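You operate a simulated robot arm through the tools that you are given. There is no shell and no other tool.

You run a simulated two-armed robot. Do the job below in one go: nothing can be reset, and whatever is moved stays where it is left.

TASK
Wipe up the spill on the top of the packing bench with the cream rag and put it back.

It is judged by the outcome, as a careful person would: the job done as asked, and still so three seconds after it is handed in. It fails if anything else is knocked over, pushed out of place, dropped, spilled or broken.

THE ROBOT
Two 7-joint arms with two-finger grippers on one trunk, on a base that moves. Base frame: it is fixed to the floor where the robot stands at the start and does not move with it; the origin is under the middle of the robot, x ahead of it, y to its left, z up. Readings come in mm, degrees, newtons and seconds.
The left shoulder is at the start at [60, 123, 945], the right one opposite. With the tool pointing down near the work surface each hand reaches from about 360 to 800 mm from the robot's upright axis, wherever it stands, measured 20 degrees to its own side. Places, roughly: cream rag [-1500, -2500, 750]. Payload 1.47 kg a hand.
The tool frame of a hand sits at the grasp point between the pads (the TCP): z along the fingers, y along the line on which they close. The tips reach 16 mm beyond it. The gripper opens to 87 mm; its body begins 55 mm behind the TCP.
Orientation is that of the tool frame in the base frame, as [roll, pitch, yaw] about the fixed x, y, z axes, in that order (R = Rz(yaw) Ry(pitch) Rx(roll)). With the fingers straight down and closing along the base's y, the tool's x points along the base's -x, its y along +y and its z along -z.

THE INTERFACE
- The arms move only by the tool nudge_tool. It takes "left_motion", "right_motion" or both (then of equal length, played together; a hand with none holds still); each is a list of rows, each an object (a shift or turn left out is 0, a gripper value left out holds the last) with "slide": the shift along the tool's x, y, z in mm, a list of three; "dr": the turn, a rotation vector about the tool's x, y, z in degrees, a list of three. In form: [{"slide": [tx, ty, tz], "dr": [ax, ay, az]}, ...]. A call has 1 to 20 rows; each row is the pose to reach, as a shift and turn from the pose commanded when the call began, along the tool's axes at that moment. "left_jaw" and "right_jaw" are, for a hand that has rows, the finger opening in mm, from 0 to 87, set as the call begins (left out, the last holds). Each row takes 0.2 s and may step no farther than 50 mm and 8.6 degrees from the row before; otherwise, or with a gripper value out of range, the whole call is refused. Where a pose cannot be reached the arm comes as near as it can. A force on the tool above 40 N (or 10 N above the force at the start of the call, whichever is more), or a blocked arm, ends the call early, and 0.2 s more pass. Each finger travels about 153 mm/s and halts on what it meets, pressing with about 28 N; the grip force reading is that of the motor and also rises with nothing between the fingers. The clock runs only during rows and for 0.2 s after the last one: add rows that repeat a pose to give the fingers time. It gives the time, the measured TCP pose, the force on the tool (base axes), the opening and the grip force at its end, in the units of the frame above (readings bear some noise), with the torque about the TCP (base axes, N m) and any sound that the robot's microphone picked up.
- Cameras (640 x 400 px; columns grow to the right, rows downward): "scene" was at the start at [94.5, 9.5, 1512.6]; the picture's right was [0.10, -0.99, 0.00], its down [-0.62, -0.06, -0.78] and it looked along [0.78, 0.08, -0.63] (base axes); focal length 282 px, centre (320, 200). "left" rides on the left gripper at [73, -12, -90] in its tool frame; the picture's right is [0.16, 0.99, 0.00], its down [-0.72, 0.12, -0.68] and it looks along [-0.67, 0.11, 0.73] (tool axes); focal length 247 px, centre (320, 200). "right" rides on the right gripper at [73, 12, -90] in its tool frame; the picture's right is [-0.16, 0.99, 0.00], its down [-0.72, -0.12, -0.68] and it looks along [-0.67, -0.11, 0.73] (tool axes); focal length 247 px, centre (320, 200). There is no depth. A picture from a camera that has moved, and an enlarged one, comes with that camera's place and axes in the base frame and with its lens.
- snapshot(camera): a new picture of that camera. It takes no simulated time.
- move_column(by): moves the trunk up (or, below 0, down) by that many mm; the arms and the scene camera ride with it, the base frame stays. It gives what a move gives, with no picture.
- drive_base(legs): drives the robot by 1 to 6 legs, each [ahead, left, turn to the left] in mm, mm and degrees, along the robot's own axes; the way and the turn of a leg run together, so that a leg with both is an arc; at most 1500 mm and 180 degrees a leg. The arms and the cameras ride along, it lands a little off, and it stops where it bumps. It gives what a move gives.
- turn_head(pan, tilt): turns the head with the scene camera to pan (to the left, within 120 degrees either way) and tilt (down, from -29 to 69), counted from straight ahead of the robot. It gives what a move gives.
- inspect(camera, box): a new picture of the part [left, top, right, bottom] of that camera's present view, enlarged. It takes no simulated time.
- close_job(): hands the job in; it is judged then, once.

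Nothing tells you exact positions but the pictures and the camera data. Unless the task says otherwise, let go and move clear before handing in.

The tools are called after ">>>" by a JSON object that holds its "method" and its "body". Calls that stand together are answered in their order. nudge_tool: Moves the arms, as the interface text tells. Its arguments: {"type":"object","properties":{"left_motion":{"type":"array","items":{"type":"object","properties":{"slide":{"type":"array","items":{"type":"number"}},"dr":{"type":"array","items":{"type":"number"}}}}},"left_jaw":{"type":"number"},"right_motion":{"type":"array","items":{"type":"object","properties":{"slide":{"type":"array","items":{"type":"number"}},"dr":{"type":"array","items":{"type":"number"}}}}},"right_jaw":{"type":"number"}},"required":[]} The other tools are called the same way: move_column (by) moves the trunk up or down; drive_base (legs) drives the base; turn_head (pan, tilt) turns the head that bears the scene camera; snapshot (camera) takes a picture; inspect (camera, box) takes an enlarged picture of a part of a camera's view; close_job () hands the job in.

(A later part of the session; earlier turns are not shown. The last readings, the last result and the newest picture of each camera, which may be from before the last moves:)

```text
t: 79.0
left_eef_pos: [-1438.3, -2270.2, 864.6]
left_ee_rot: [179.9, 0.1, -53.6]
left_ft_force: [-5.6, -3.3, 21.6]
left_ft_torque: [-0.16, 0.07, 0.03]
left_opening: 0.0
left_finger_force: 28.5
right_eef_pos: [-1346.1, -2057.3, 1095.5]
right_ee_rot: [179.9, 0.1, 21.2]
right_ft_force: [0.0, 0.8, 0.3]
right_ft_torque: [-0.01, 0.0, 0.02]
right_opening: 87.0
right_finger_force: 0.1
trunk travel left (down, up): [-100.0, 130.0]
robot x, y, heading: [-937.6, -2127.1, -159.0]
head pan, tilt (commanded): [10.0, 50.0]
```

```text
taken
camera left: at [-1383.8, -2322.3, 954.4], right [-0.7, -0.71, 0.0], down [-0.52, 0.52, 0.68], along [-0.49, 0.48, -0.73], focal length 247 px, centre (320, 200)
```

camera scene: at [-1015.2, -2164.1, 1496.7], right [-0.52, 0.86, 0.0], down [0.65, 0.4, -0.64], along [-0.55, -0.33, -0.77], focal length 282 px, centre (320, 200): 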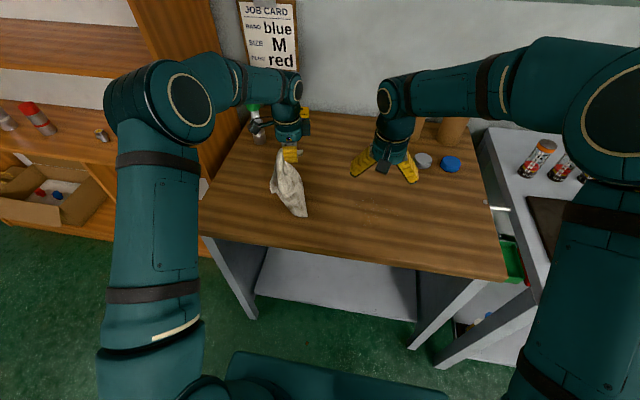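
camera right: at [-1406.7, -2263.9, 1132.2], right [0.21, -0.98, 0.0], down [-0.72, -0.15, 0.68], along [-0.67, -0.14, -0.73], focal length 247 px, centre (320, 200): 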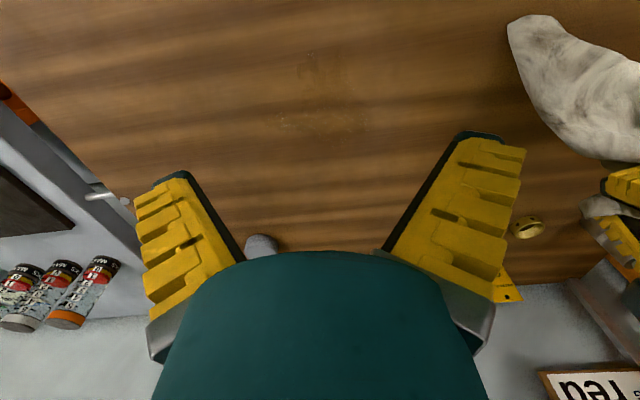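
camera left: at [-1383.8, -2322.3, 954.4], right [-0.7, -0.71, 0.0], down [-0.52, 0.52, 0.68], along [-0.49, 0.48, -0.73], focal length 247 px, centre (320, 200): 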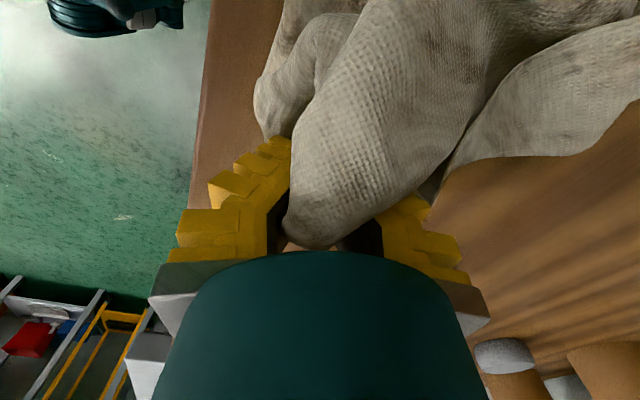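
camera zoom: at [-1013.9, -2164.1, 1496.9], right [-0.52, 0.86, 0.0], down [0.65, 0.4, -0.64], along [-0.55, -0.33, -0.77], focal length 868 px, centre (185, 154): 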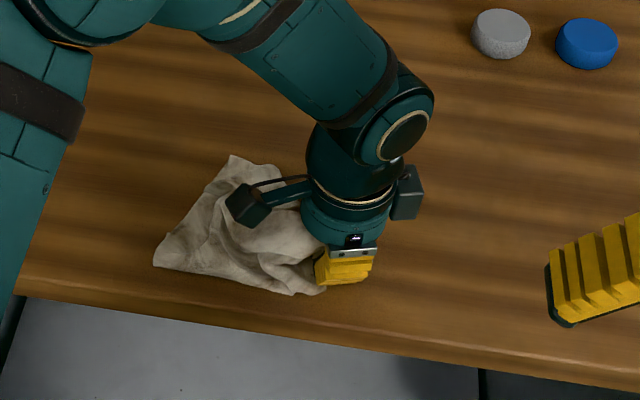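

The pressure is about 22 N and nothing else is touched. I'll continue the strokes to the right.

>>> {"method": "nudge_tool", "body": {"left_motion": [{"slide": [-12.2, 34, 0]}, {"slide": [-24.7, 68.9, 0]}, {"slide": [-36.9, 103, 0]}, {"slide": [-49.2, 137, 0]}, {"slide": [-42.7, 101.4, 0]}, {"slide": [-36.3, 65.8, 0]}, {"slide": [-29.6, 29.4, 0]}, {"slide": [-23.2, -6.2, 0]}, {"slide": [-35.4, 27.8, 0]}, {"slide": [-47.9, 62.7, 0]}, {"slide": [-60.1, 96.8, 0]}, {"slide": [-72.4, 130.8, 0]}, {"slide": [-65.9, 95.2, 0]}, {"slide": [-59.5, 59.6, 0]}, {"slide": [-52.8, 23.1, 0]}, {"slide": [-46.4, -12.4, 0]}, {"slide": [-58.6, 21.6, 0]}, {"slide": [-71.1, 56.5, 0]}, {"slide": [-83.3, 90.5, 0]}, {"slide": [-95.6, 124.6, 0]}]}}

>>> {"method": "inspect", "body": {"camera": "scene", "box": [260, 150, 468, 280]}}

>>> {"method": "snapshot", "body": {"camera": "left"}}

```text
t: 79.3
left_eef_pos: [-1440.7, -2272.2, 864.8]
left_ee_rot: [-179.4, -0.6, -53.9]
left_ft_force: [10.6, -0.8, 17.9]
left_ft_torque: [-0.09, -0.05, 0.02]
left_opening: 0.1
left_finger_force: 28.1
right_eef_pos: [-1345.2, -2057.9, 1094.9]
right_ee_rot: [-180.0, 0.1, 21.2]
right_ft_force: [-0.6, 0.1, -0.7]
right_ft_torque: [0.0, -0.02, -0.02]
right_opening: 86.8
right_finger_force: 0.0
trunk travel left (down, up): [-100.0, 130.0]
robot x, y, heading: [-937.4, -2124.5, -158.7]
head pan, tilt (commanded): [10.0, 50.0]
stopped in row 1 (left hand): the force on the tool passed its limit at 58 N (the readings are from after the stop); the commanded pose is now the measured one
```

```text
3.08 times, centred on (364, 215) of scene
camera zoom: at [-1013.8, -2164.4, 1496.7], right [-0.52, 0.85, 0.0], down [0.65, 0.4, -0.64], along [-0.55, -0.33, -0.77], focal length 868 px, centre (185, 154)
```

zoom: 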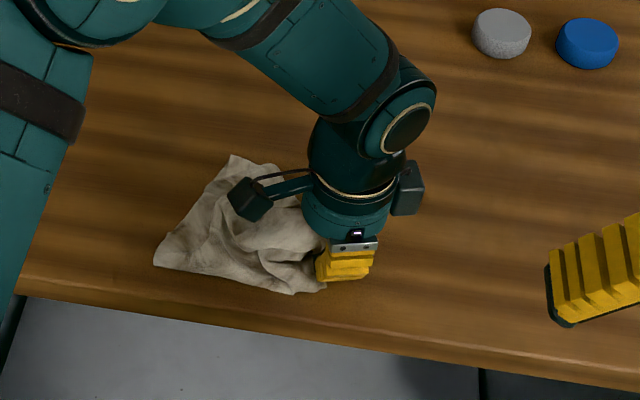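

```text
taken
camera left: at [-1388.5, -2323.9, 955.2], right [-0.7, -0.71, -0.01], down [-0.53, 0.52, 0.67], along [-0.47, 0.48, -0.74], focal length 247 px, centre (320, 200)
```

left: 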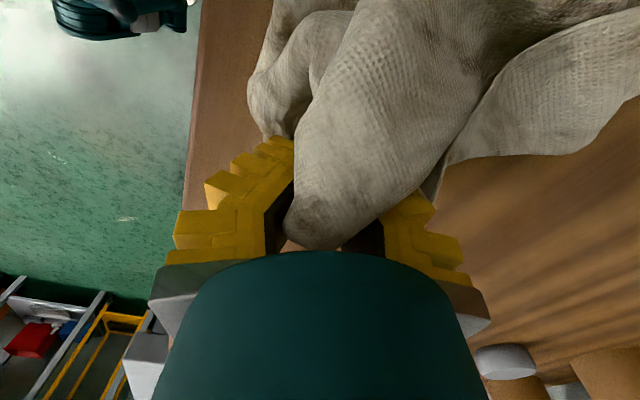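

The stroke's abrupt reversal spiked the force and stopped the call. I'll ease off 1 mm and restart the strokes with a gentler start.

>>> {"method": "nudge_tool", "body": {"left_motion": [{"slide": [-2, 4, -1]}, {"slide": [-7, 18, -1]}, {"slide": [-16, 45, -1]}, {"slide": [-26, 75, -1]}, {"slide": [-37, 105, -1]}, {"slide": [-47, 130, -1]}, {"slide": [-49, 134, -1]}, {"slide": [-45, 115, -1]}, {"slide": [-39, 82, -1]}, {"slide": [-32, 45, -1]}, {"slide": [-26, 12, -1]}, {"slide": [-23.2, -4, -1]}, {"slide": [-28, 8, -1]}, {"slide": [-37, 33, -1]}, {"slide": [-50, 68, -1]}, {"slide": [-61, 100, -1]}, {"slide": [-71, 126, -1]}, {"slide": [-72.4, 130.8, -1]}]}}

>>> {"method": "inspect", "body": {"camera": "scene", "box": [260, 150, 468, 280]}}

>>> {"method": "snapshot", "body": {"camera": "left"}}

```text
t: 82.0
left_eef_pos: [-1456.7, -2251.2, 864.2]
left_ee_rot: [-179.3, -0.6, -53.7]
left_ft_force: [6.6, -1.4, 16.6]
left_ft_torque: [-0.03, 0.19, 0.09]
left_opening: 0.1
left_finger_force: 29.2
right_eef_pos: [-1345.6, -2057.6, 1093.7]
right_ee_rot: [-179.9, -0.1, 21.2]
right_ft_force: [-0.4, -0.4, -0.4]
right_ft_torque: [-0.01, -0.02, 0.0]
right_opening: 87.1
right_finger_force: 0.1
trunk travel left (down, up): [-100.0, 130.0]
robot x, y, heading: [-940.4, -2123.0, -158.5]
head pan, tilt (commanded): [10.0, 50.0]
stopped in row 13 (left hand): the force on the tool passed its limit at 53 N (the readings are from after the stop); the commanded pose is now the measured one
```

```text
3.08 times, centred on (364, 215) of scene
camera zoom: at [-1014.6, -2164.7, 1496.5], right [-0.52, 0.85, 0.0], down [0.65, 0.4, -0.64], along [-0.55, -0.33, -0.77], focal length 868 px, centre (185, 154)
```

zoom: 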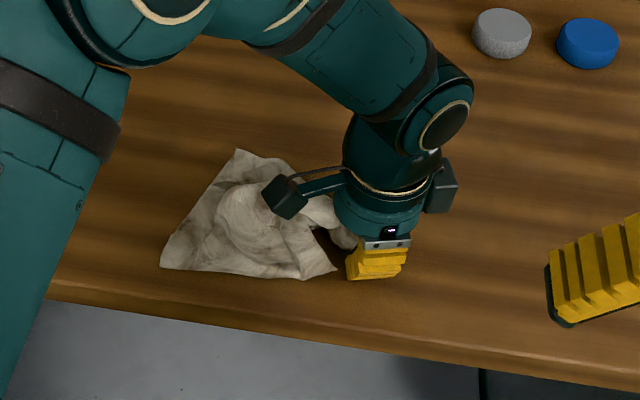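

```text
taken
camera left: at [-1404.7, -2302.6, 954.9], right [-0.7, -0.71, -0.01], down [-0.53, 0.52, 0.67], along [-0.47, 0.48, -0.74], focal length 247 px, centre (320, 200)
```

left: 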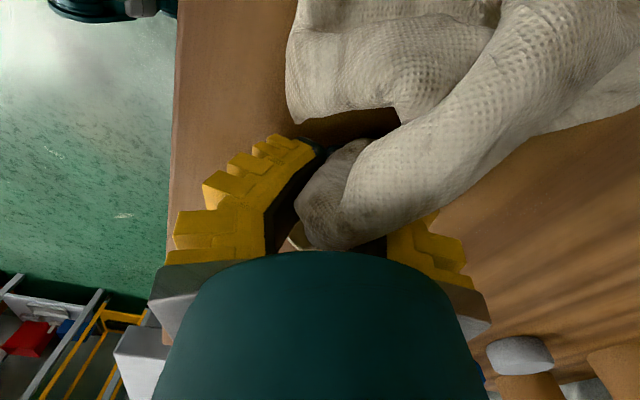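

The near fingertip is now bare on the wood, which explains the jerky friction. I'll lift the rag, straighten the hand and take a look at how much of the smear is left.

>>> {"method": "nudge_tool", "body": {"left_motion": [{"slide": [0, 0, -10], "dr": [0, 0, 0]}, {"slide": [0, 0, -35]}, {"slide": [0, 0, -60]}, {"slide": [30, 20, -85]}, {"slide": [60, 45, -100]}, {"slide": [90, 70, -110]}, {"slide": [120, 95, -110]}, {"slide": [150, 110, -110]}, {"slide": [180, 120, -110]}, {"slide": [180, 120, -110]}]}}

>>> {"method": "snapshot", "body": {"camera": "left"}}

>>> {"method": "snapshot", "body": {"camera": "scene"}}

```text
t: 84.2
left_eef_pos: [-1449.2, -2467.3, 976.2]
left_ee_rot: [-179.1, -0.7, -53.8]
left_ft_force: [1.2, -0.1, 0.1]
left_ft_torque: [0.01, -0.02, 0.0]
left_opening: 0.0
left_finger_force: 30.0
right_eef_pos: [-1347.6, -2057.6, 1095.8]
right_ee_rot: [180.0, 0.0, 21.2]
right_ft_force: [-0.5, 0.1, 0.2]
right_ft_torque: [-0.02, -0.01, 0.02]
right_opening: 87.0
right_finger_force: 0.1
trunk travel left (down, up): [-100.0, 130.0]
robot x, y, heading: [-937.6, -2123.3, -158.5]
head pan, tilt (commanded): [10.0, 50.0]
```

```text
taken
camera left: at [-1396.4, -2518.3, 1065.6], right [-0.7, -0.71, -0.01], down [-0.53, 0.52, 0.67], along [-0.47, 0.48, -0.74], focal length 247 px, centre (320, 200)
```

left: 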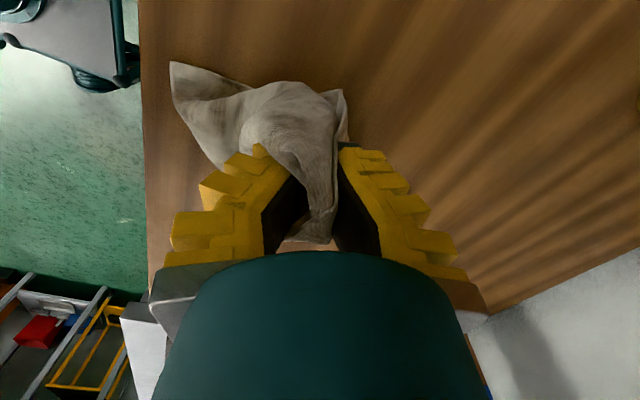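

```text
taken
camera scene: at [-1015.6, -2164.2, 1496.7], right [-0.52, 0.85, 0.0], down [0.66, 0.4, -0.64], along [-0.55, -0.33, -0.77], focal length 282 px, centre (320, 200)
```

scene: 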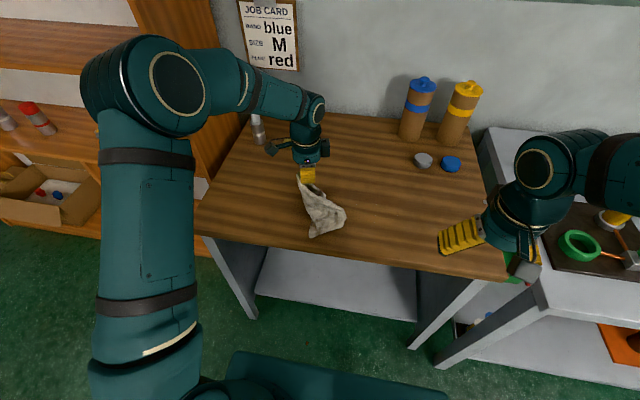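

The rag is still held and out of the way. I'll move it a bit further left, straighten the hand, and bring the right wrist camera over the smear again.

>>> {"method": "nudge_tool", "body": {"left_motion": [{"slide": [24, 6, 0], "dr": [-0.5, -0.4, 0]}, {"slide": [48, 13, 0], "dr": [-0.9, -0.7, 0]}, {"slide": [48, 13, 0], "dr": [-0.9, -0.7, 0]}, {"slide": [48, 13, 0], "dr": [-0.9, -0.7, 0]}, {"slide": [48, 13, 0], "dr": [-0.9, -0.7, 0]}, {"slide": [48, 13, 0], "dr": [-0.9, -0.7, 0]}, {"slide": [48, 13, 0], "dr": [-0.9, -0.7, 0]}, {"slide": [48, 13, 0], "dr": [-0.9, -0.7, 0]}, {"slide": [48, 13, 0], "dr": [-0.9, -0.7, 0]}, {"slide": [48, 13, 0], "dr": [-0.9, -0.7, 0]}], "right_motion": [{"slide": [0, 0, 0]}, {"slide": [-30, 20, 0]}, {"slide": [-60, 45, 0]}, {"slide": [-90, 70, 10]}, {"slide": [-120, 95, 25]}, {"slide": [-150, 115, 40]}, {"slide": [-175, 135, 55]}, {"slide": [-195, 155, 65]}, {"slide": [-200, 160, 75]}, {"slide": [-200, 160, 75]}]}}

>>> {"method": "snapshot", "body": {"camera": "right"}}

>>> {"method": "inspect", "body": {"camera": "right", "box": [200, 0, 456, 160]}}

>>> {"method": "inspect", "body": {"camera": "right", "box": [240, 30, 400, 130]}}

```text
t: 86.4
left_eef_pos: [-1427.9, -2514.2, 976.9]
left_ee_rot: [180.0, 0.1, -53.8]
left_ft_force: [0.2, -0.4, -0.4]
left_ft_torque: [0.02, 0.02, 0.0]
left_opening: 0.0
left_finger_force: 24.7
right_eef_pos: [-1475.6, -2280.1, 1019.1]
right_ee_rot: [179.9, 0.1, 21.2]
right_ft_force: [0.0, -0.7, 0.3]
right_ft_torque: [0.02, 0.01, -0.02]
right_opening: 87.2
right_finger_force: 0.1
trunk travel left (down, up): [-100.0, 130.0]
robot x, y, heading: [-939.0, -2121.3, -158.7]
head pan, tilt (commanded): [10.0, 50.0]
```

```text
taken
camera right: at [-1403.5, -2264.1, 1109.2], right [0.21, -0.98, 0.0], down [-0.72, -0.15, 0.68], along [-0.66, -0.14, -0.73], focal length 247 px, centre (320, 200)
```

right: 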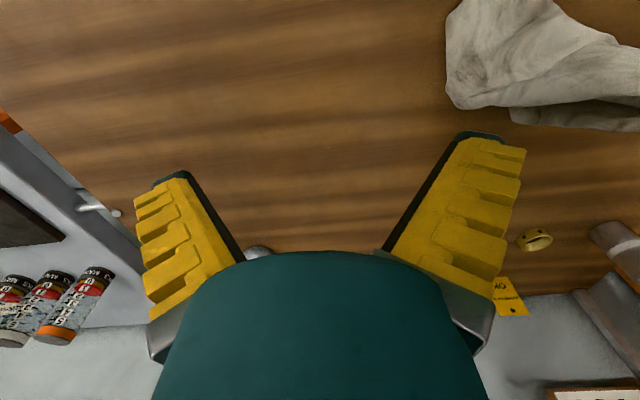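

```text
2.50 times, centred on (328, 80) of right
camera zoom: at [-1403.5, -2264.1, 1109.2], right [0.21, -0.98, 0.0], down [-0.72, -0.15, 0.68], along [-0.66, -0.14, -0.73], focal length 617 px, centre (300, 500)
```

zoom: 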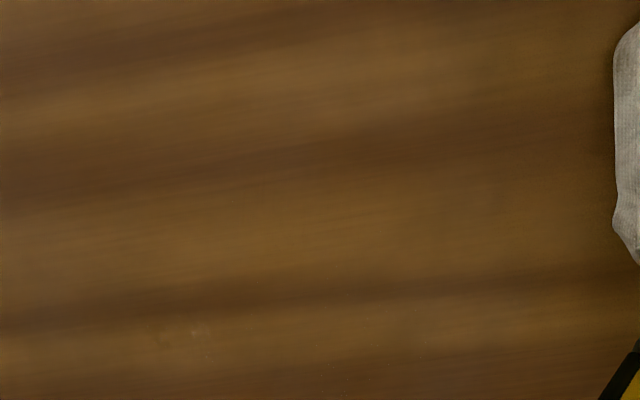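

```text
4.00 times, centred on (320, 80) of right
camera zoom: at [-1403.5, -2264.1, 1109.2], right [0.21, -0.98, 0.0], down [-0.72, -0.15, 0.68], along [-0.66, -0.14, -0.73], focal length 988 px, centre (320, 680)
```

zoom: 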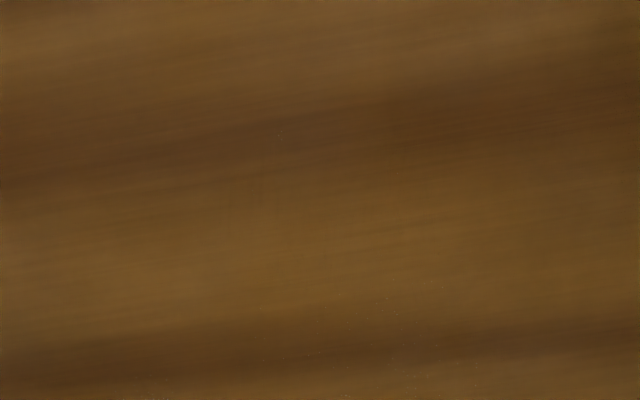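

Most of the smear is gone; only a few traces appear lower in this view. I'll enlarge those.

>>> {"method": "inspect", "body": {"camera": "right", "box": [220, 90, 380, 190]}}

>>> {"method": "inspect", "body": {"camera": "right", "box": [320, 80, 430, 160]}}

>>> {"method": "inspect", "body": {"camera": "right", "box": [120, 60, 280, 160]}}

>>> {"method": "inspect", "body": {"camera": "scene", "box": [330, 170, 426, 230]}}

```text
4.00 times, centred on (300, 140) of right
camera zoom: at [-1403.5, -2264.1, 1109.2], right [0.21, -0.98, 0.0], down [-0.72, -0.15, 0.68], along [-0.66, -0.14, -0.73], focal length 988 px, centre (400, 440)
```

zoom: 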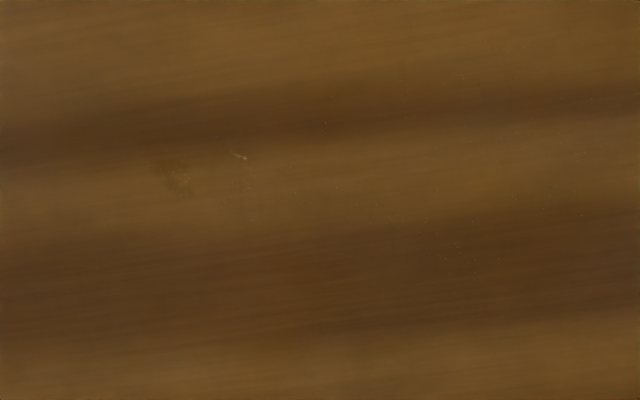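

```text
5.00 times, centred on (375, 120) of right
camera zoom: at [-1403.5, -2264.1, 1109.2], right [0.21, -0.98, 0.0], down [-0.72, -0.15, 0.68], along [-0.66, -0.14, -0.73], focal length 1235 px, centre (45, 600)
```

zoom: 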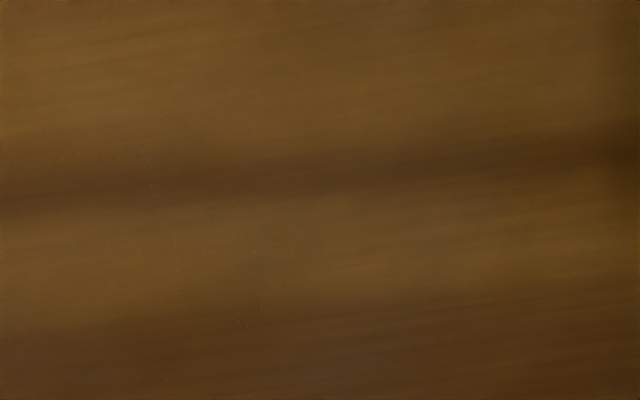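

```text
4.00 times, centred on (200, 110) of right
camera zoom: at [-1403.5, -2264.1, 1109.2], right [0.21, -0.98, 0.0], down [-0.72, -0.15, 0.68], along [-0.66, -0.14, -0.73], focal length 988 px, centre (800, 560)
```

zoom: 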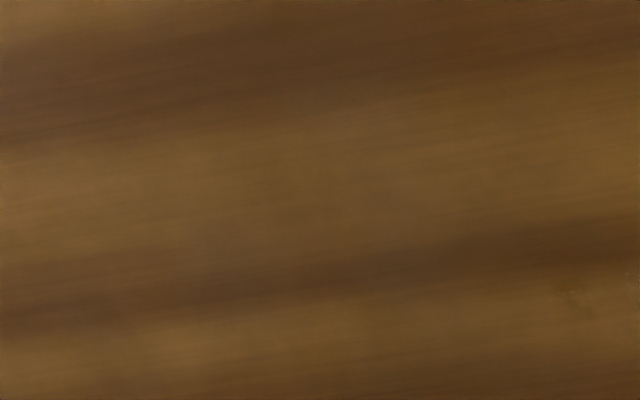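

```text
6.67 times, centred on (378, 200) of scene
camera zoom: at [-1015.3, -2164.7, 1496.7], right [-0.52, 0.85, 0.0], down [0.65, 0.4, -0.64], along [-0.55, -0.33, -0.77], focal length 1881 px, centre (-67, 200)
```

zoom: 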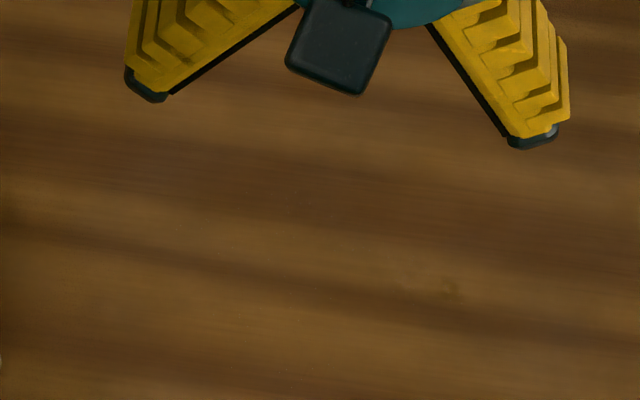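

Only faint specks remain, about 30–110 mm ahead and up to 75 mm right of the right hand. I'll do a second wiping pass over that area: withdraw the right hand and carry the rag to the far left corner.

>>> {"method": "nudge_tool", "body": {"right_motion": [{"slide": [10, -10, -20]}, {"slide": [35, -30, -40]}, {"slide": [65, -55, -55]}, {"slide": [95, -80, -65]}, {"slide": [125, -100, -75]}, {"slide": [155, -120, -75]}, {"slide": [180, -140, -75]}, {"slide": [200, -160, -75]}, {"slide": [200, -160, -75]}, {"slide": [200, -160, -75]}, {"slide": [200, -160, -75]}], "left_motion": [{"slide": [0, 0, 0]}, {"slide": [0, 0, 0]}, {"slide": [0, 0, 0]}, {"slide": [0, 0, 0]}, {"slide": [-30, 3, 0]}, {"slide": [-65, 7, 0]}, {"slide": [-100, 11, 0]}, {"slide": [-135, 15, 0]}, {"slide": [-170, 18, 0]}, {"slide": [-200, 21, 0]}, {"slide": [-200, 21, 0]}]}}

>>> {"method": "nudge_tool", "body": {"left_motion": [{"slide": [0, 0, 20]}, {"slide": [0, 0, 40]}, {"slide": [0, 0, 60]}, {"slide": [0, 0, 80]}, {"slide": [0, 0, 95]}, {"slide": [0, 0, 105]}, {"slide": [0, 0, 111]}, {"slide": [0, 0, 111]}]}}

>>> {"method": "snapshot", "body": {"camera": "left"}}

>>> {"method": "snapshot", "body": {"camera": "scene"}}

```text
t: 88.8
left_eef_pos: [-1564.2, -2361.9, 974.7]
left_ee_rot: [179.8, 0.1, -53.7]
left_ft_force: [0.1, 0.2, 0.1]
left_ft_torque: [-0.05, 0.01, -0.05]
left_opening: 0.2
left_finger_force: 27.8
right_eef_pos: [-1346.2, -2057.2, 1096.7]
right_ee_rot: [179.9, 0.1, 21.2]
right_ft_force: [-0.1, -0.2, 0.3]
right_ft_torque: [-0.04, 0.01, -0.02]
right_opening: 86.9
right_finger_force: 0.1
trunk travel left (down, up): [-100.0, 130.0]
robot x, y, heading: [-938.8, -2121.3, -158.7]
head pan, tilt (commanded): [10.0, 50.0]
```

```text
t: 90.6
left_eef_pos: [-1568.7, -2364.9, 866.5]
left_ee_rot: [179.5, 0.2, -53.7]
left_ft_force: [-0.2, -2.8, 29.0]
left_ft_torque: [-0.35, 0.04, 0.03]
left_opening: 0.0
left_finger_force: 28.1
right_eef_pos: [-1345.2, -2057.0, 1096.9]
right_ee_rot: [-179.9, 0.0, 21.2]
right_ft_force: [0.4, 0.6, -0.1]
right_ft_torque: [-0.01, 0.0, -0.04]
right_opening: 87.1
right_finger_force: 0.0
trunk travel left (down, up): [-100.0, 130.0]
robot x, y, heading: [-937.4, -2121.9, -158.7]
head pan, tilt (commanded): [10.0, 50.0]
```

```text
taken
camera left: at [-1513.8, -2416.0, 955.8], right [-0.7, -0.71, 0.01], down [-0.52, 0.52, 0.68], along [-0.49, 0.48, -0.73], focal length 247 px, centre (320, 200)
```

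left: 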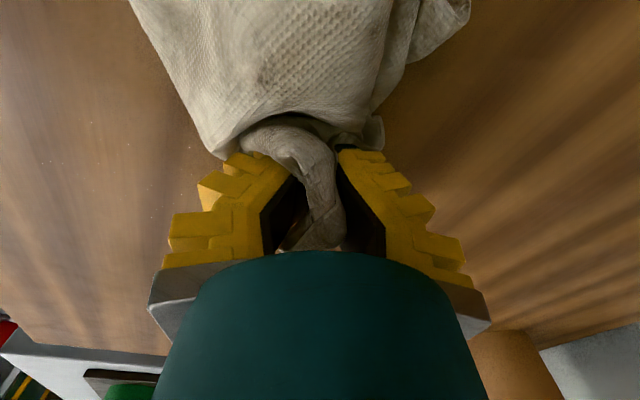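

```text
taken
camera scene: at [-1012.9, -2164.0, 1497.1], right [-0.52, 0.85, 0.0], down [0.65, 0.4, -0.64], along [-0.55, -0.33, -0.76], focal length 282 px, centre (320, 200)
```

scene: 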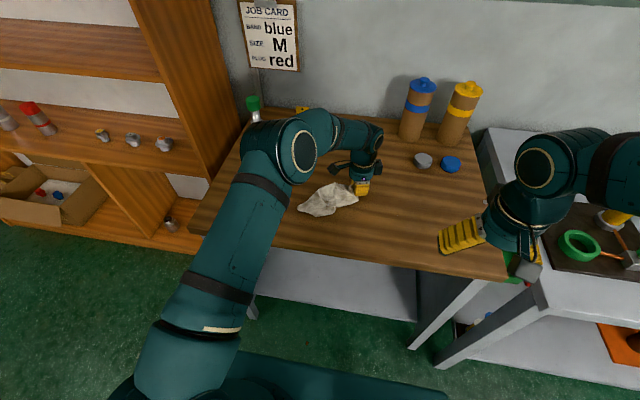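

A good wad is under the fingers now, pressing with 29 N. I'll ease up slightly and run the second set of strokes over the remaining specks.

>>> {"method": "nudge_tool", "body": {"left_motion": [{"slide": [1.1, -8, -1.5]}, {"slide": [3.9, -30, -1.5]}, {"slide": [7.8, -60, -1.5]}, {"slide": [10.4, -85.2, -1.5]}, {"slide": [7.3, -77.8, -1.5]}, {"slide": [-1.3, -57.2, -1.5]}, {"slide": [-12.8, -29.4, -1.5]}, {"slide": [-23.2, -6.2, -1.5]}, {"slide": [-22.1, -14.2, -1.5]}, {"slide": [-19.2, -36.3, -1.5]}, {"slide": [-15.4, -66.3, -1.5]}, {"slide": [-12.8, -91.4, -1.5]}, {"slide": [-15.8, -84, -1.5]}, {"slide": [-24.4, -63.5, -1.5]}, {"slide": [-36, -35.6, -1.5]}, {"slide": [-46.4, -12.4, -1.5]}, {"slide": [-45.2, -20.4, -1.5]}, {"slide": [-42.4, -42.5, -1.5]}, {"slide": [-38.6, -72.5, -1.5]}, {"slide": [-36, -97.6, -1.5]}]}}

>>> {"method": "snapshot", "body": {"camera": "left"}}

>>> {"method": "inspect", "body": {"camera": "scene", "box": [260, 150, 468, 280]}}

```text
t: 94.8
left_eef_pos: [-1513.6, -2278.5, 865.8]
left_ee_rot: [179.4, 0.4, -53.7]
left_ft_force: [-8.5, -5.9, 38.3]
left_ft_torque: [-0.46, 0.08, -0.09]
left_opening: 0.0
left_finger_force: 28.1
right_eef_pos: [-1344.5, -2058.3, 1097.7]
right_ee_rot: [180.0, 0.0, 21.2]
right_ft_force: [-0.6, 0.1, -0.1]
right_ft_torque: [-0.01, 0.01, -0.02]
right_opening: 87.2
right_finger_force: 0.1
trunk travel left (down, up): [-100.0, 130.0]
robot x, y, heading: [-944.3, -2119.7, -158.3]
head pan, tilt (commanded): [10.0, 50.0]
```

```text
taken
camera left: at [-1458.8, -2329.7, 955.1], right [-0.7, -0.71, 0.01], down [-0.51, 0.51, 0.69], along [-0.49, 0.48, -0.73], focal length 247 px, centre (320, 200)
```

left: 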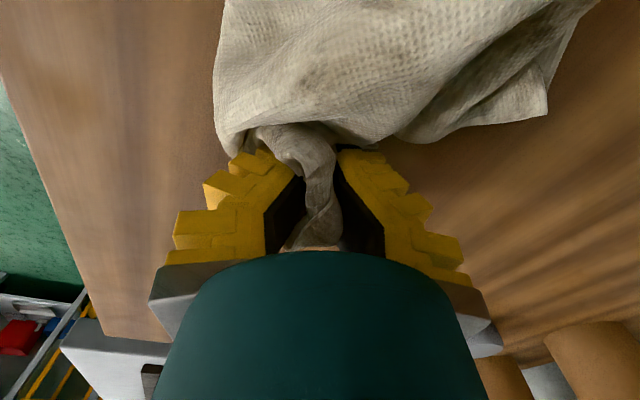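

```text
3.08 times, centred on (364, 215) of scene
camera zoom: at [-1013.1, -2164.1, 1497.0], right [-0.52, 0.85, 0.0], down [0.65, 0.4, -0.64], along [-0.55, -0.33, -0.76], focal length 868 px, centre (185, 154)
```

zoom: 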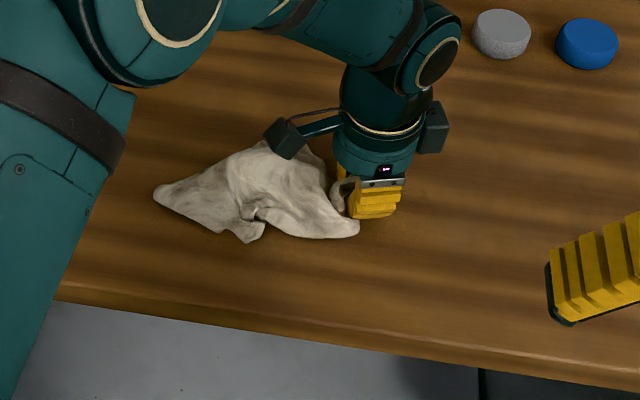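

The strokes are working, though the force crept up to 38 N. I'll ease off 3 mm and carry on to the right.

>>> {"method": "nudge_tool", "body": {"left_motion": [{"slide": [0, 0, -3]}, {"slide": [-3.1, 7.4, -3]}, {"slide": [-11.7, 28, -3]}, {"slide": [-23.2, 55.9, -3]}, {"slide": [-33.6, 79, -3]}, {"slide": [-32.5, 71, -3]}, {"slide": [-29.7, 49, -3]}, {"slide": [-25.8, 19, -3]}, {"slide": [-23.2, -6.2, -3]}, {"slide": [-26.3, 1.2, -3]}, {"slide": [-34.8, 21.7, -3]}, {"slide": [-46.4, 49.7, -3]}, {"slide": [-56.8, 72.8, -3]}, {"slide": [-55.6, 64.8, -3]}, {"slide": [-52.8, 42.7, -3]}, {"slide": [-49, 12.8, -3]}, {"slide": [-46.4, -12.4, -3]}, {"slide": [-49.4, -5, -3]}, {"slide": [-58, 15.5, -3]}, {"slide": [-69.6, 43.5, -3]}]}}

>>> {"method": "snapshot", "body": {"camera": "left"}}

>>> {"method": "inspect", "body": {"camera": "scene", "box": [260, 150, 468, 280]}}

```text
t: 99.0
left_eef_pos: [-1586.8, -2248.4, 869.2]
left_ee_rot: [-180.0, -0.1, -53.8]
left_ft_force: [-0.9, 0.3, 0.1]
left_ft_torque: [0.0, 0.0, 0.04]
left_opening: 0.0
left_finger_force: 29.4
right_eef_pos: [-1346.9, -2058.5, 1095.0]
right_ee_rot: [-180.0, 0.1, 21.3]
right_ft_force: [-1.2, -0.5, 0.4]
right_ft_torque: [0.01, -0.04, -0.01]
right_opening: 86.8
right_finger_force: 0.0
trunk travel left (down, up): [-100.0, 130.0]
robot x, y, heading: [-946.0, -2120.2, -158.5]
head pan, tilt (commanded): [10.0, 50.0]
```

```text
taken
camera left: at [-1533.4, -2298.8, 958.5], right [-0.7, -0.71, 0.0], down [-0.52, 0.52, 0.68], along [-0.48, 0.48, -0.73], focal length 247 px, centre (320, 200)
```

left: 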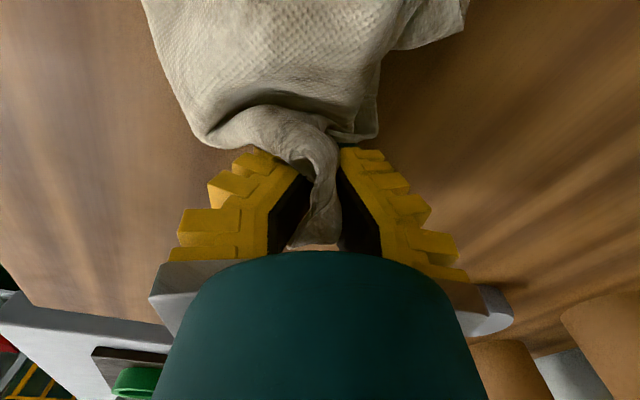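

```text
3.08 times, centred on (364, 215) of scene
camera zoom: at [-1016.1, -2164.7, 1496.5], right [-0.52, 0.85, 0.0], down [0.66, 0.4, -0.64], along [-0.55, -0.33, -0.77], focal length 868 px, centre (185, 154)
```

zoom: 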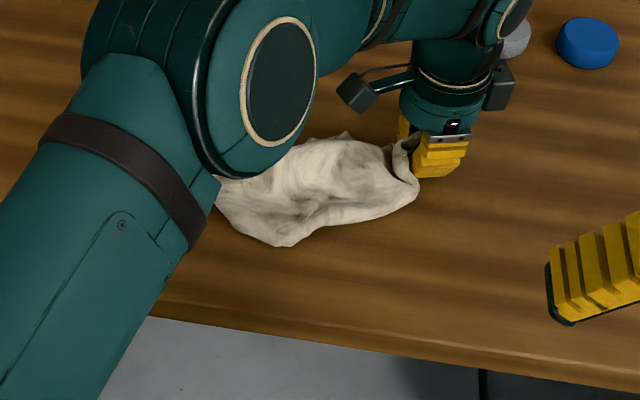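

At that height the last strokes barely touched. I'll press again and scrub over the right-hand patch with small strokes.

>>> {"method": "nudge_tool", "body": {"left_motion": [{"slide": [0, 0, 3]}, {"slide": [0.2, -8.2, 4]}, {"slide": [3, -30.3, 4]}, {"slide": [6.5, -55.2, 4]}, {"slide": [7.1, -65.4, 4]}, {"slide": [2.6, -56.2, 4]}, {"slide": [-6.7, -32.9, 4]}, {"slide": [-16.1, -9.5, 4]}, {"slide": [-18.2, -17.3, 4]}, {"slide": [-14.1, -40, 4]}, {"slide": [-9.6, -64.7, 4]}, {"slide": [-1.3, -64.6, 4]}, {"slide": [4, -45.6, 4]}, {"slide": [5.2, -19.3, 4]}, {"slide": [7.1, -3.2, 4]}, {"slide": [12.9, -17.2, 4]}, {"slide": [21.4, -40.9, 4]}, {"slide": [28.4, -59.7, 4]}, {"slide": [28.5, -44.2, 4]}, {"slide": [24.5, -14.1, 4]}]}}

>>> {"method": "snapshot", "body": {"camera": "left"}}

>>> {"method": "inspect", "body": {"camera": "scene", "box": [260, 150, 468, 280]}}

```text
t: 103.2
left_eef_pos: [-1557.6, -2258.7, 865.9]
left_ee_rot: [179.9, 0.1, -53.7]
left_ft_force: [2.3, 1.6, 12.3]
left_ft_torque: [-0.09, -0.1, 0.0]
left_opening: 0.0
left_finger_force: 27.9
right_eef_pos: [-1344.3, -2057.5, 1096.2]
right_ee_rot: [-180.0, -0.1, 21.2]
right_ft_force: [-0.4, -0.5, 0.5]
right_ft_torque: [-0.01, -0.02, -0.02]
right_opening: 87.3
right_finger_force: 0.1
trunk travel left (down, up): [-100.0, 130.0]
robot x, y, heading: [-938.9, -2121.1, -158.5]
head pan, tilt (commanded): [10.0, 50.0]
```

```text
taken
camera left: at [-1502.9, -2308.9, 955.5], right [-0.7, -0.71, 0.0], down [-0.52, 0.52, 0.68], along [-0.49, 0.48, -0.73], focal length 247 px, centre (320, 200)
```

left: 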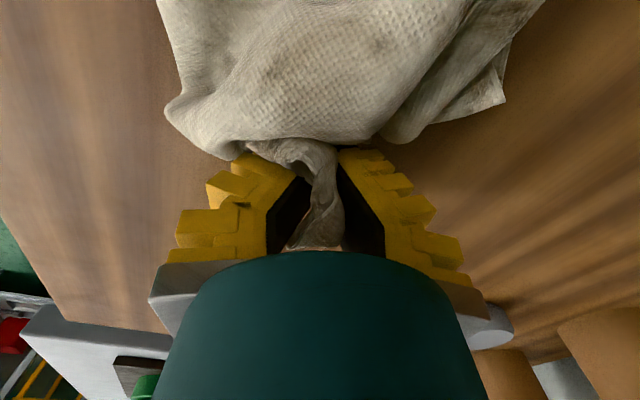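

```text
3.08 times, centred on (364, 215) of scene
camera zoom: at [-1013.9, -2164.2, 1496.7], right [-0.52, 0.85, 0.0], down [0.65, 0.4, -0.64], along [-0.55, -0.33, -0.77], focal length 868 px, centre (185, 154)
```

zoom: 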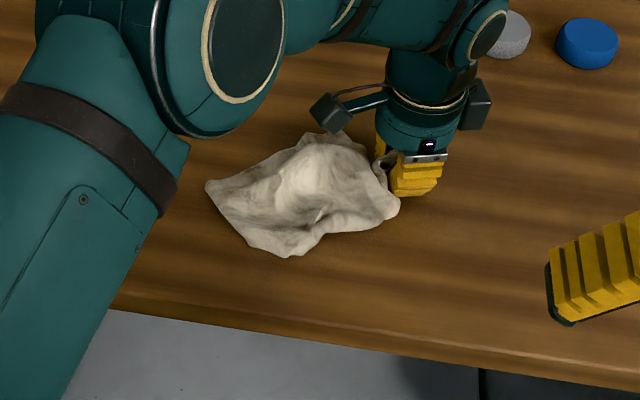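

The scrub ran at about 12 N. I'll lift the rag aside to the left and check the area again with the right wrist camera.

>>> {"method": "nudge_tool", "body": {"left_motion": [{"slide": [0, 0, -25]}, {"slide": [0, 0, -60]}, {"slide": [20, 5, -95]}, {"slide": [55, 13, -110]}, {"slide": [95, 22, -110]}, {"slide": [135, 31, -110]}, {"slide": [175, 40, -110]}, {"slide": [215, 49, -110]}, {"slide": [255, 58, -110]}, {"slide": [288, 65, -110]}, {"slide": [288, 65, -110]}]}}

>>> {"method": "nudge_tool", "body": {"right_motion": [{"slide": [-30, 20, 0]}, {"slide": [-60, 45, 0]}, {"slide": [-90, 70, 10]}, {"slide": [-120, 95, 25]}, {"slide": [-150, 115, 40]}, {"slide": [-175, 135, 55]}, {"slide": [-195, 155, 65]}, {"slide": [-200, 160, 75]}, {"slide": [-200, 160, 75]}]}}

>>> {"method": "snapshot", "body": {"camera": "right"}}

>>> {"method": "inspect", "body": {"camera": "right", "box": [220, 90, 380, 190]}}

>>> {"method": "inspect", "body": {"camera": "right", "box": [200, 0, 456, 160]}}

>>> {"method": "snapshot", "body": {"camera": "scene"}}

```text
t: 105.6
left_eef_pos: [-1442.5, -2530.7, 975.6]
left_ee_rot: [179.9, -0.1, -53.8]
left_ft_force: [0.1, -0.4, 0.6]
left_ft_torque: [-0.03, -0.01, 0.0]
left_opening: 0.2
left_finger_force: 26.1
right_eef_pos: [-1346.1, -2058.1, 1095.8]
right_ee_rot: [180.0, 0.0, 21.2]
right_ft_force: [0.4, 0.4, -0.7]
right_ft_torque: [-0.02, 0.0, 0.01]
right_opening: 87.0
right_finger_force: 0.0
trunk travel left (down, up): [-100.0, 130.0]
robot x, y, heading: [-941.5, -2121.9, -158.5]
head pan, tilt (commanded): [10.0, 50.0]
```

```text
t: 107.6
left_eef_pos: [-1441.8, -2530.9, 974.9]
left_ee_rot: [180.0, 0.1, -53.8]
left_ft_force: [0.0, -0.2, 0.2]
left_ft_torque: [0.03, 0.03, 0.01]
left_opening: 0.1
left_finger_force: 27.1
right_eef_pos: [-1474.8, -2276.5, 1022.0]
right_ee_rot: [-179.9, 0.0, 21.1]
right_ft_force: [0.1, -0.5, 0.3]
right_ft_torque: [0.01, -0.01, 0.02]
right_opening: 87.0
right_finger_force: 0.0
trunk travel left (down, up): [-100.0, 130.0]
robot x, y, heading: [-940.5, -2118.3, -158.9]
head pan, tilt (commanded): [10.0, 50.0]
```

```text
taken
camera right: at [-1402.3, -2261.1, 1110.9], right [0.21, -0.98, 0.0], down [-0.72, -0.15, 0.68], along [-0.66, -0.14, -0.73], focal length 247 px, centre (320, 200)
```

right: 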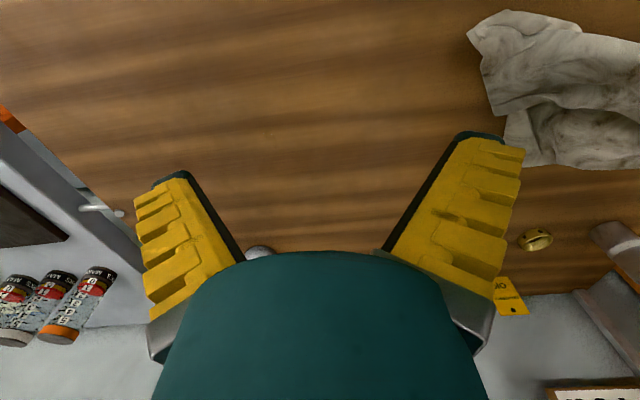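

```text
4.00 times, centred on (300, 140) of right
camera zoom: at [-1402.3, -2261.1, 1110.9], right [0.21, -0.98, 0.0], down [-0.72, -0.15, 0.68], along [-0.66, -0.14, -0.73], focal length 988 px, centre (400, 440)
```

zoom: 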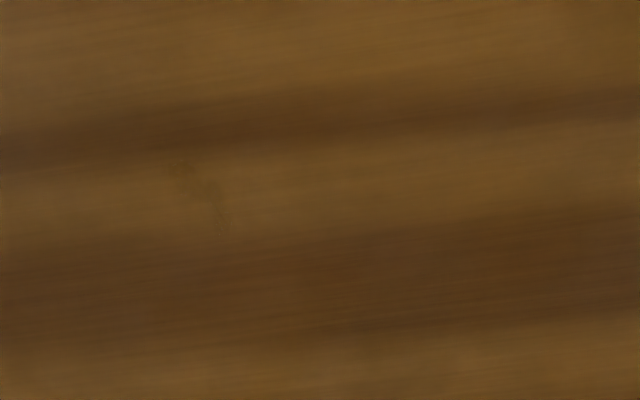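

```text
2.50 times, centred on (328, 80) of right
camera zoom: at [-1402.3, -2261.1, 1110.9], right [0.21, -0.98, 0.0], down [-0.72, -0.15, 0.68], along [-0.66, -0.14, -0.73], focal length 617 px, centre (300, 500)
```

zoom: 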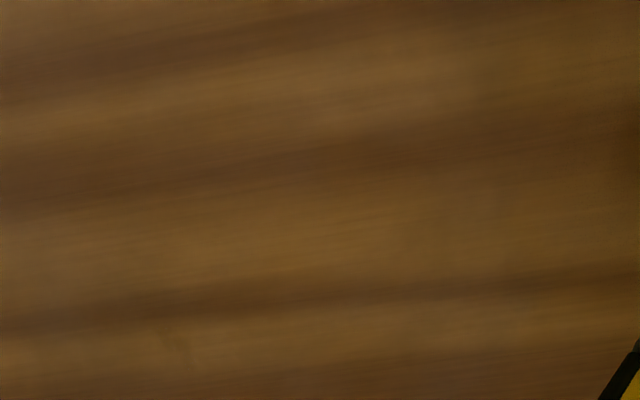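

```text
taken
camera scene: at [-1015.3, -2164.7, 1496.7], right [-0.52, 0.85, 0.0], down [0.65, 0.4, -0.64], along [-0.55, -0.33, -0.77], focal length 282 px, centre (320, 200)
```

scene: 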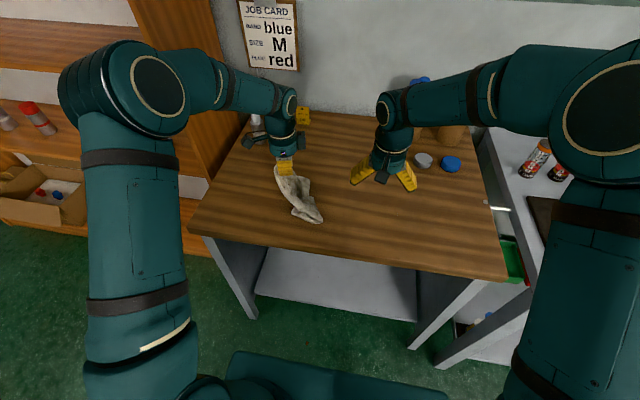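

Only one faint trace remains near the right side. I'll check the specular view from the left camera and the surrounding wood before a last touch-up.

>>> {"method": "inspect", "body": {"camera": "right", "box": [240, 110, 304, 150]}}

>>> {"method": "inspect", "body": {"camera": "right", "box": [320, 0, 480, 100]}}

>>> {"method": "snapshot", "body": {"camera": "left"}}

>>> {"method": "inspect", "body": {"camera": "scene", "box": [330, 170, 426, 230]}}

```text
10.00 times, centred on (272, 130) of right
camera zoom: at [-1402.3, -2261.1, 1110.9], right [0.21, -0.98, 0.0], down [-0.72, -0.15, 0.68], along [-0.66, -0.14, -0.73], focal length 2470 px, centre (800, 900)
```

zoom: 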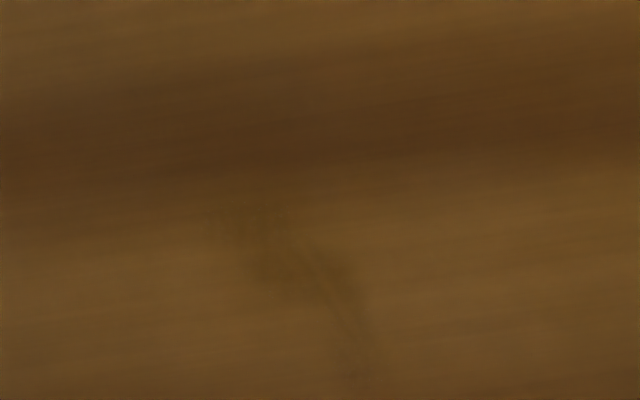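

```text
4.00 times, centred on (400, 50) of right
camera zoom: at [-1402.3, -2261.1, 1110.9], right [0.21, -0.98, 0.0], down [-0.72, -0.15, 0.68], along [-0.66, -0.14, -0.73], focal length 988 px, centre (0, 800)
```

zoom: 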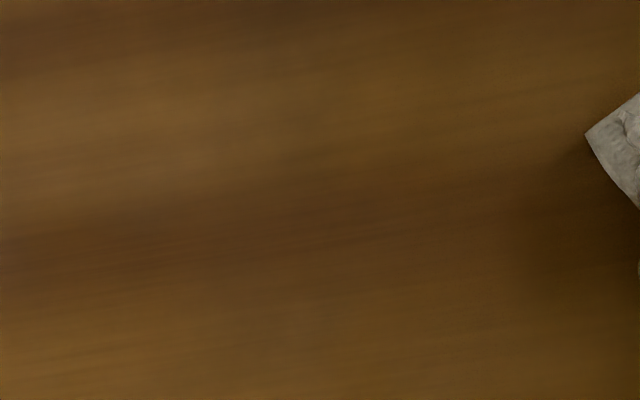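

```text
taken
camera left: at [-1388.3, -2582.8, 1065.3], right [-0.7, -0.71, 0.0], down [-0.52, 0.52, 0.68], along [-0.49, 0.48, -0.73], focal length 247 px, centre (320, 200)
```

left: 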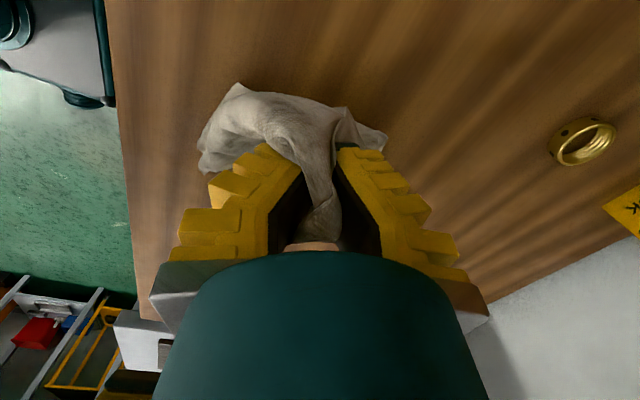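

```text
6.67 times, centred on (378, 200) of scene
camera zoom: at [-1015.3, -2164.7, 1496.7], right [-0.52, 0.85, 0.0], down [0.65, 0.4, -0.64], along [-0.55, -0.33, -0.77], focal length 1881 px, centre (-67, 200)
```

zoom: 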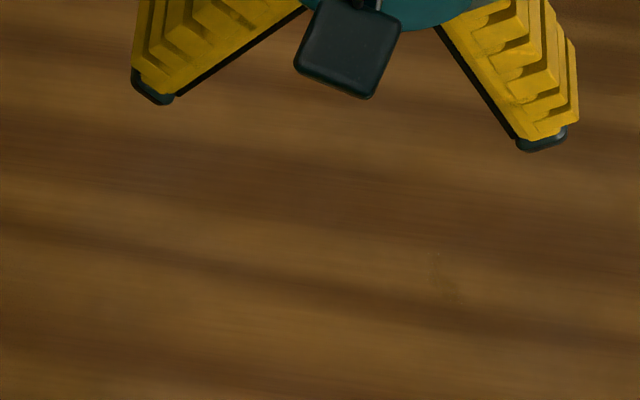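

One small faint patch (about 15 mm) remains near [-1556, -2233]. I'll withdraw the right hand, bring the rag down just beyond it and scrub it again.

>>> {"method": "nudge_tool", "body": {"right_motion": [{"slide": [10, -10, -20]}, {"slide": [35, -30, -40]}, {"slide": [65, -55, -55]}, {"slide": [95, -80, -65]}, {"slide": [125, -100, -75]}, {"slide": [155, -120, -75]}, {"slide": [180, -140, -75]}, {"slide": [200, -160, -75]}, {"slide": [200, -160, -75]}]}}

>>> {"method": "nudge_tool", "body": {"left_motion": [{"slide": [-40, -6, 0]}, {"slide": [-80, -12, 0]}, {"slide": [-120, -18, 0]}, {"slide": [-160, -24, 0]}, {"slide": [-200, -30, 0]}, {"slide": [-240, -36, 0]}, {"slide": [-275, -42, 0]}, {"slide": [-297, -45, 0]}, {"slide": [-297, -45, 0]}, {"slide": [-297, -45, 25]}, {"slide": [-297, -45, 50]}, {"slide": [-297, -45, 75]}, {"slide": [-297, -45, 92]}, {"slide": [-297, -45, 102]}, {"slide": [-297, -45, 107]}, {"slide": [-297, -45, 107]}]}}

>>> {"method": "snapshot", "body": {"camera": "left"}}

>>> {"method": "inspect", "body": {"camera": "scene", "box": [260, 150, 468, 280]}}

```text
t: 109.6
left_eef_pos: [-1441.9, -2530.9, 974.1]
left_ee_rot: [179.9, 0.2, -53.8]
left_ft_force: [0.0, 0.2, 0.5]
left_ft_torque: [0.02, 0.01, 0.02]
left_opening: 0.0
left_finger_force: 29.7
right_eef_pos: [-1346.8, -2056.4, 1093.2]
right_ee_rot: [180.0, -0.1, 21.1]
right_ft_force: [0.5, 0.0, -0.4]
right_ft_torque: [-0.02, -0.01, -0.01]
right_opening: 87.0
right_finger_force: 0.0
trunk travel left (down, up): [-100.0, 130.0]
robot x, y, heading: [-939.3, -2123.0, -158.8]
head pan, tilt (commanded): [10.0, 50.0]
```

```text
t: 113.0
left_eef_pos: [-1580.8, -2262.4, 867.5]
left_ee_rot: [179.7, 0.2, -53.8]
left_ft_force: [-1.4, -0.2, 11.9]
left_ft_torque: [-0.2, 0.05, -0.01]
left_opening: 0.0
left_finger_force: 27.9
right_eef_pos: [-1344.5, -2055.1, 1093.8]
right_ee_rot: [179.9, 0.1, 21.2]
right_ft_force: [-0.2, -0.2, 0.1]
right_ft_torque: [0.0, 0.01, 0.03]
right_opening: 87.0
right_finger_force: 0.1
trunk travel left (down, up): [-100.0, 130.0]
robot x, y, heading: [-935.0, -2125.5, -158.7]
head pan, tilt (commanded): [10.0, 50.0]
```

```text
taken
camera left: at [-1528.0, -2314.3, 958.2], right [-0.7, -0.71, 0.0], down [-0.52, 0.52, 0.68], along [-0.49, 0.48, -0.73], focal length 247 px, centre (320, 200)
```

left: 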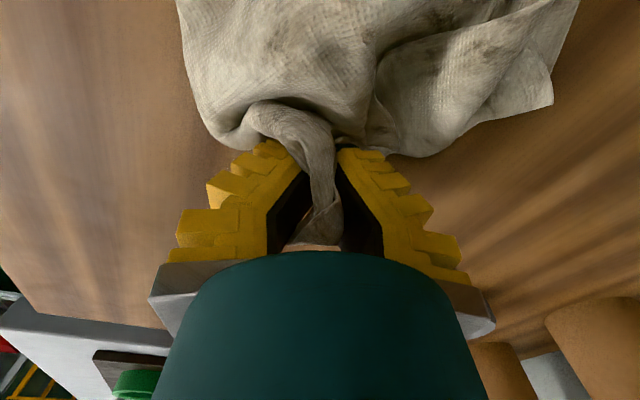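

```text
3.08 times, centred on (364, 215) of scene
camera zoom: at [-1014.3, -2164.4, 1496.8], right [-0.52, 0.85, 0.0], down [0.65, 0.4, -0.64], along [-0.55, -0.33, -0.77], focal length 868 px, centre (185, 154)
```

zoom: 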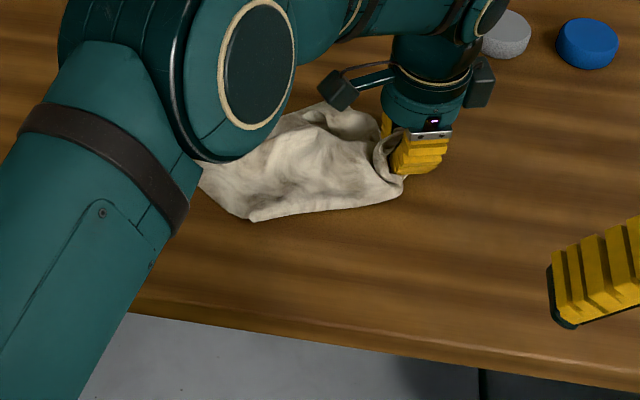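

The rag presses with about 12 N just beyond the patch. I'll scrub back and forth over it with slightly more pressure.

>>> {"method": "nudge_tool", "body": {"left_motion": [{"slide": [2, -15, 1.5]}, {"slide": [6.5, -39.7, 1.5]}, {"slide": [11, -64.3, 1.5]}, {"slide": [10.9, -71.6, 1.5]}, {"slide": [5.9, -60.5, 1.5]}, {"slide": [-2.5, -36.9, 1.5]}, {"slide": [-10.9, -13.3, 1.5]}, {"slide": [-15.5, -4.1, 1.5]}, {"slide": [-14.3, -16.3, 1.5]}, {"slide": [-9.7, -40.9, 1.5]}, {"slide": [-5.2, -65.6, 1.5]}, {"slide": [-4.5, -75.8, 1.5]}, {"slide": [-10.5, -65, 1.5]}, {"slide": [-19.9, -41.6, 1.5]}, {"slide": [-29.3, -18.2, 1.5]}, {"slide": [-34.8, -9.3, 1.5]}, {"slide": [-33.8, -24.6, 1.5]}, {"slide": [-30.2, -49.5, 1.5]}, {"slide": [-26.6, -74.4, 1.5]}, {"slide": [-26.3, -79.5, 1.5]}]}}

>>> {"method": "snapshot", "body": {"camera": "left"}}

```text
t: 117.2
left_eef_pos: [-1533.4, -2195.1, 865.9]
left_ee_rot: [179.7, 0.2, -53.7]
left_ft_force: [-7.5, -4.6, 27.6]
left_ft_torque: [-0.34, 0.13, -0.06]
left_opening: 0.0
left_finger_force: 28.0
right_eef_pos: [-1344.9, -2056.0, 1093.9]
right_ee_rot: [-179.9, 0.0, 21.2]
right_ft_force: [-0.2, -0.5, 0.0]
right_ft_torque: [0.03, 0.0, -0.02]
right_opening: 86.9
right_finger_force: 0.0
trunk travel left (down, up): [-100.0, 130.0]
robot x, y, heading: [-942.5, -2120.6, -158.6]
head pan, tilt (commanded): [10.0, 50.0]
```

```text
taken
camera left: at [-1479.4, -2246.3, 955.6], right [-0.7, -0.71, 0.0], down [-0.52, 0.52, 0.68], along [-0.49, 0.48, -0.73], focal length 247 px, centre (320, 200)
```

left: 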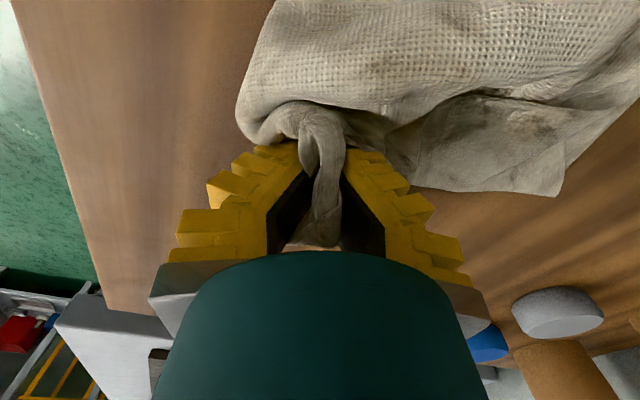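

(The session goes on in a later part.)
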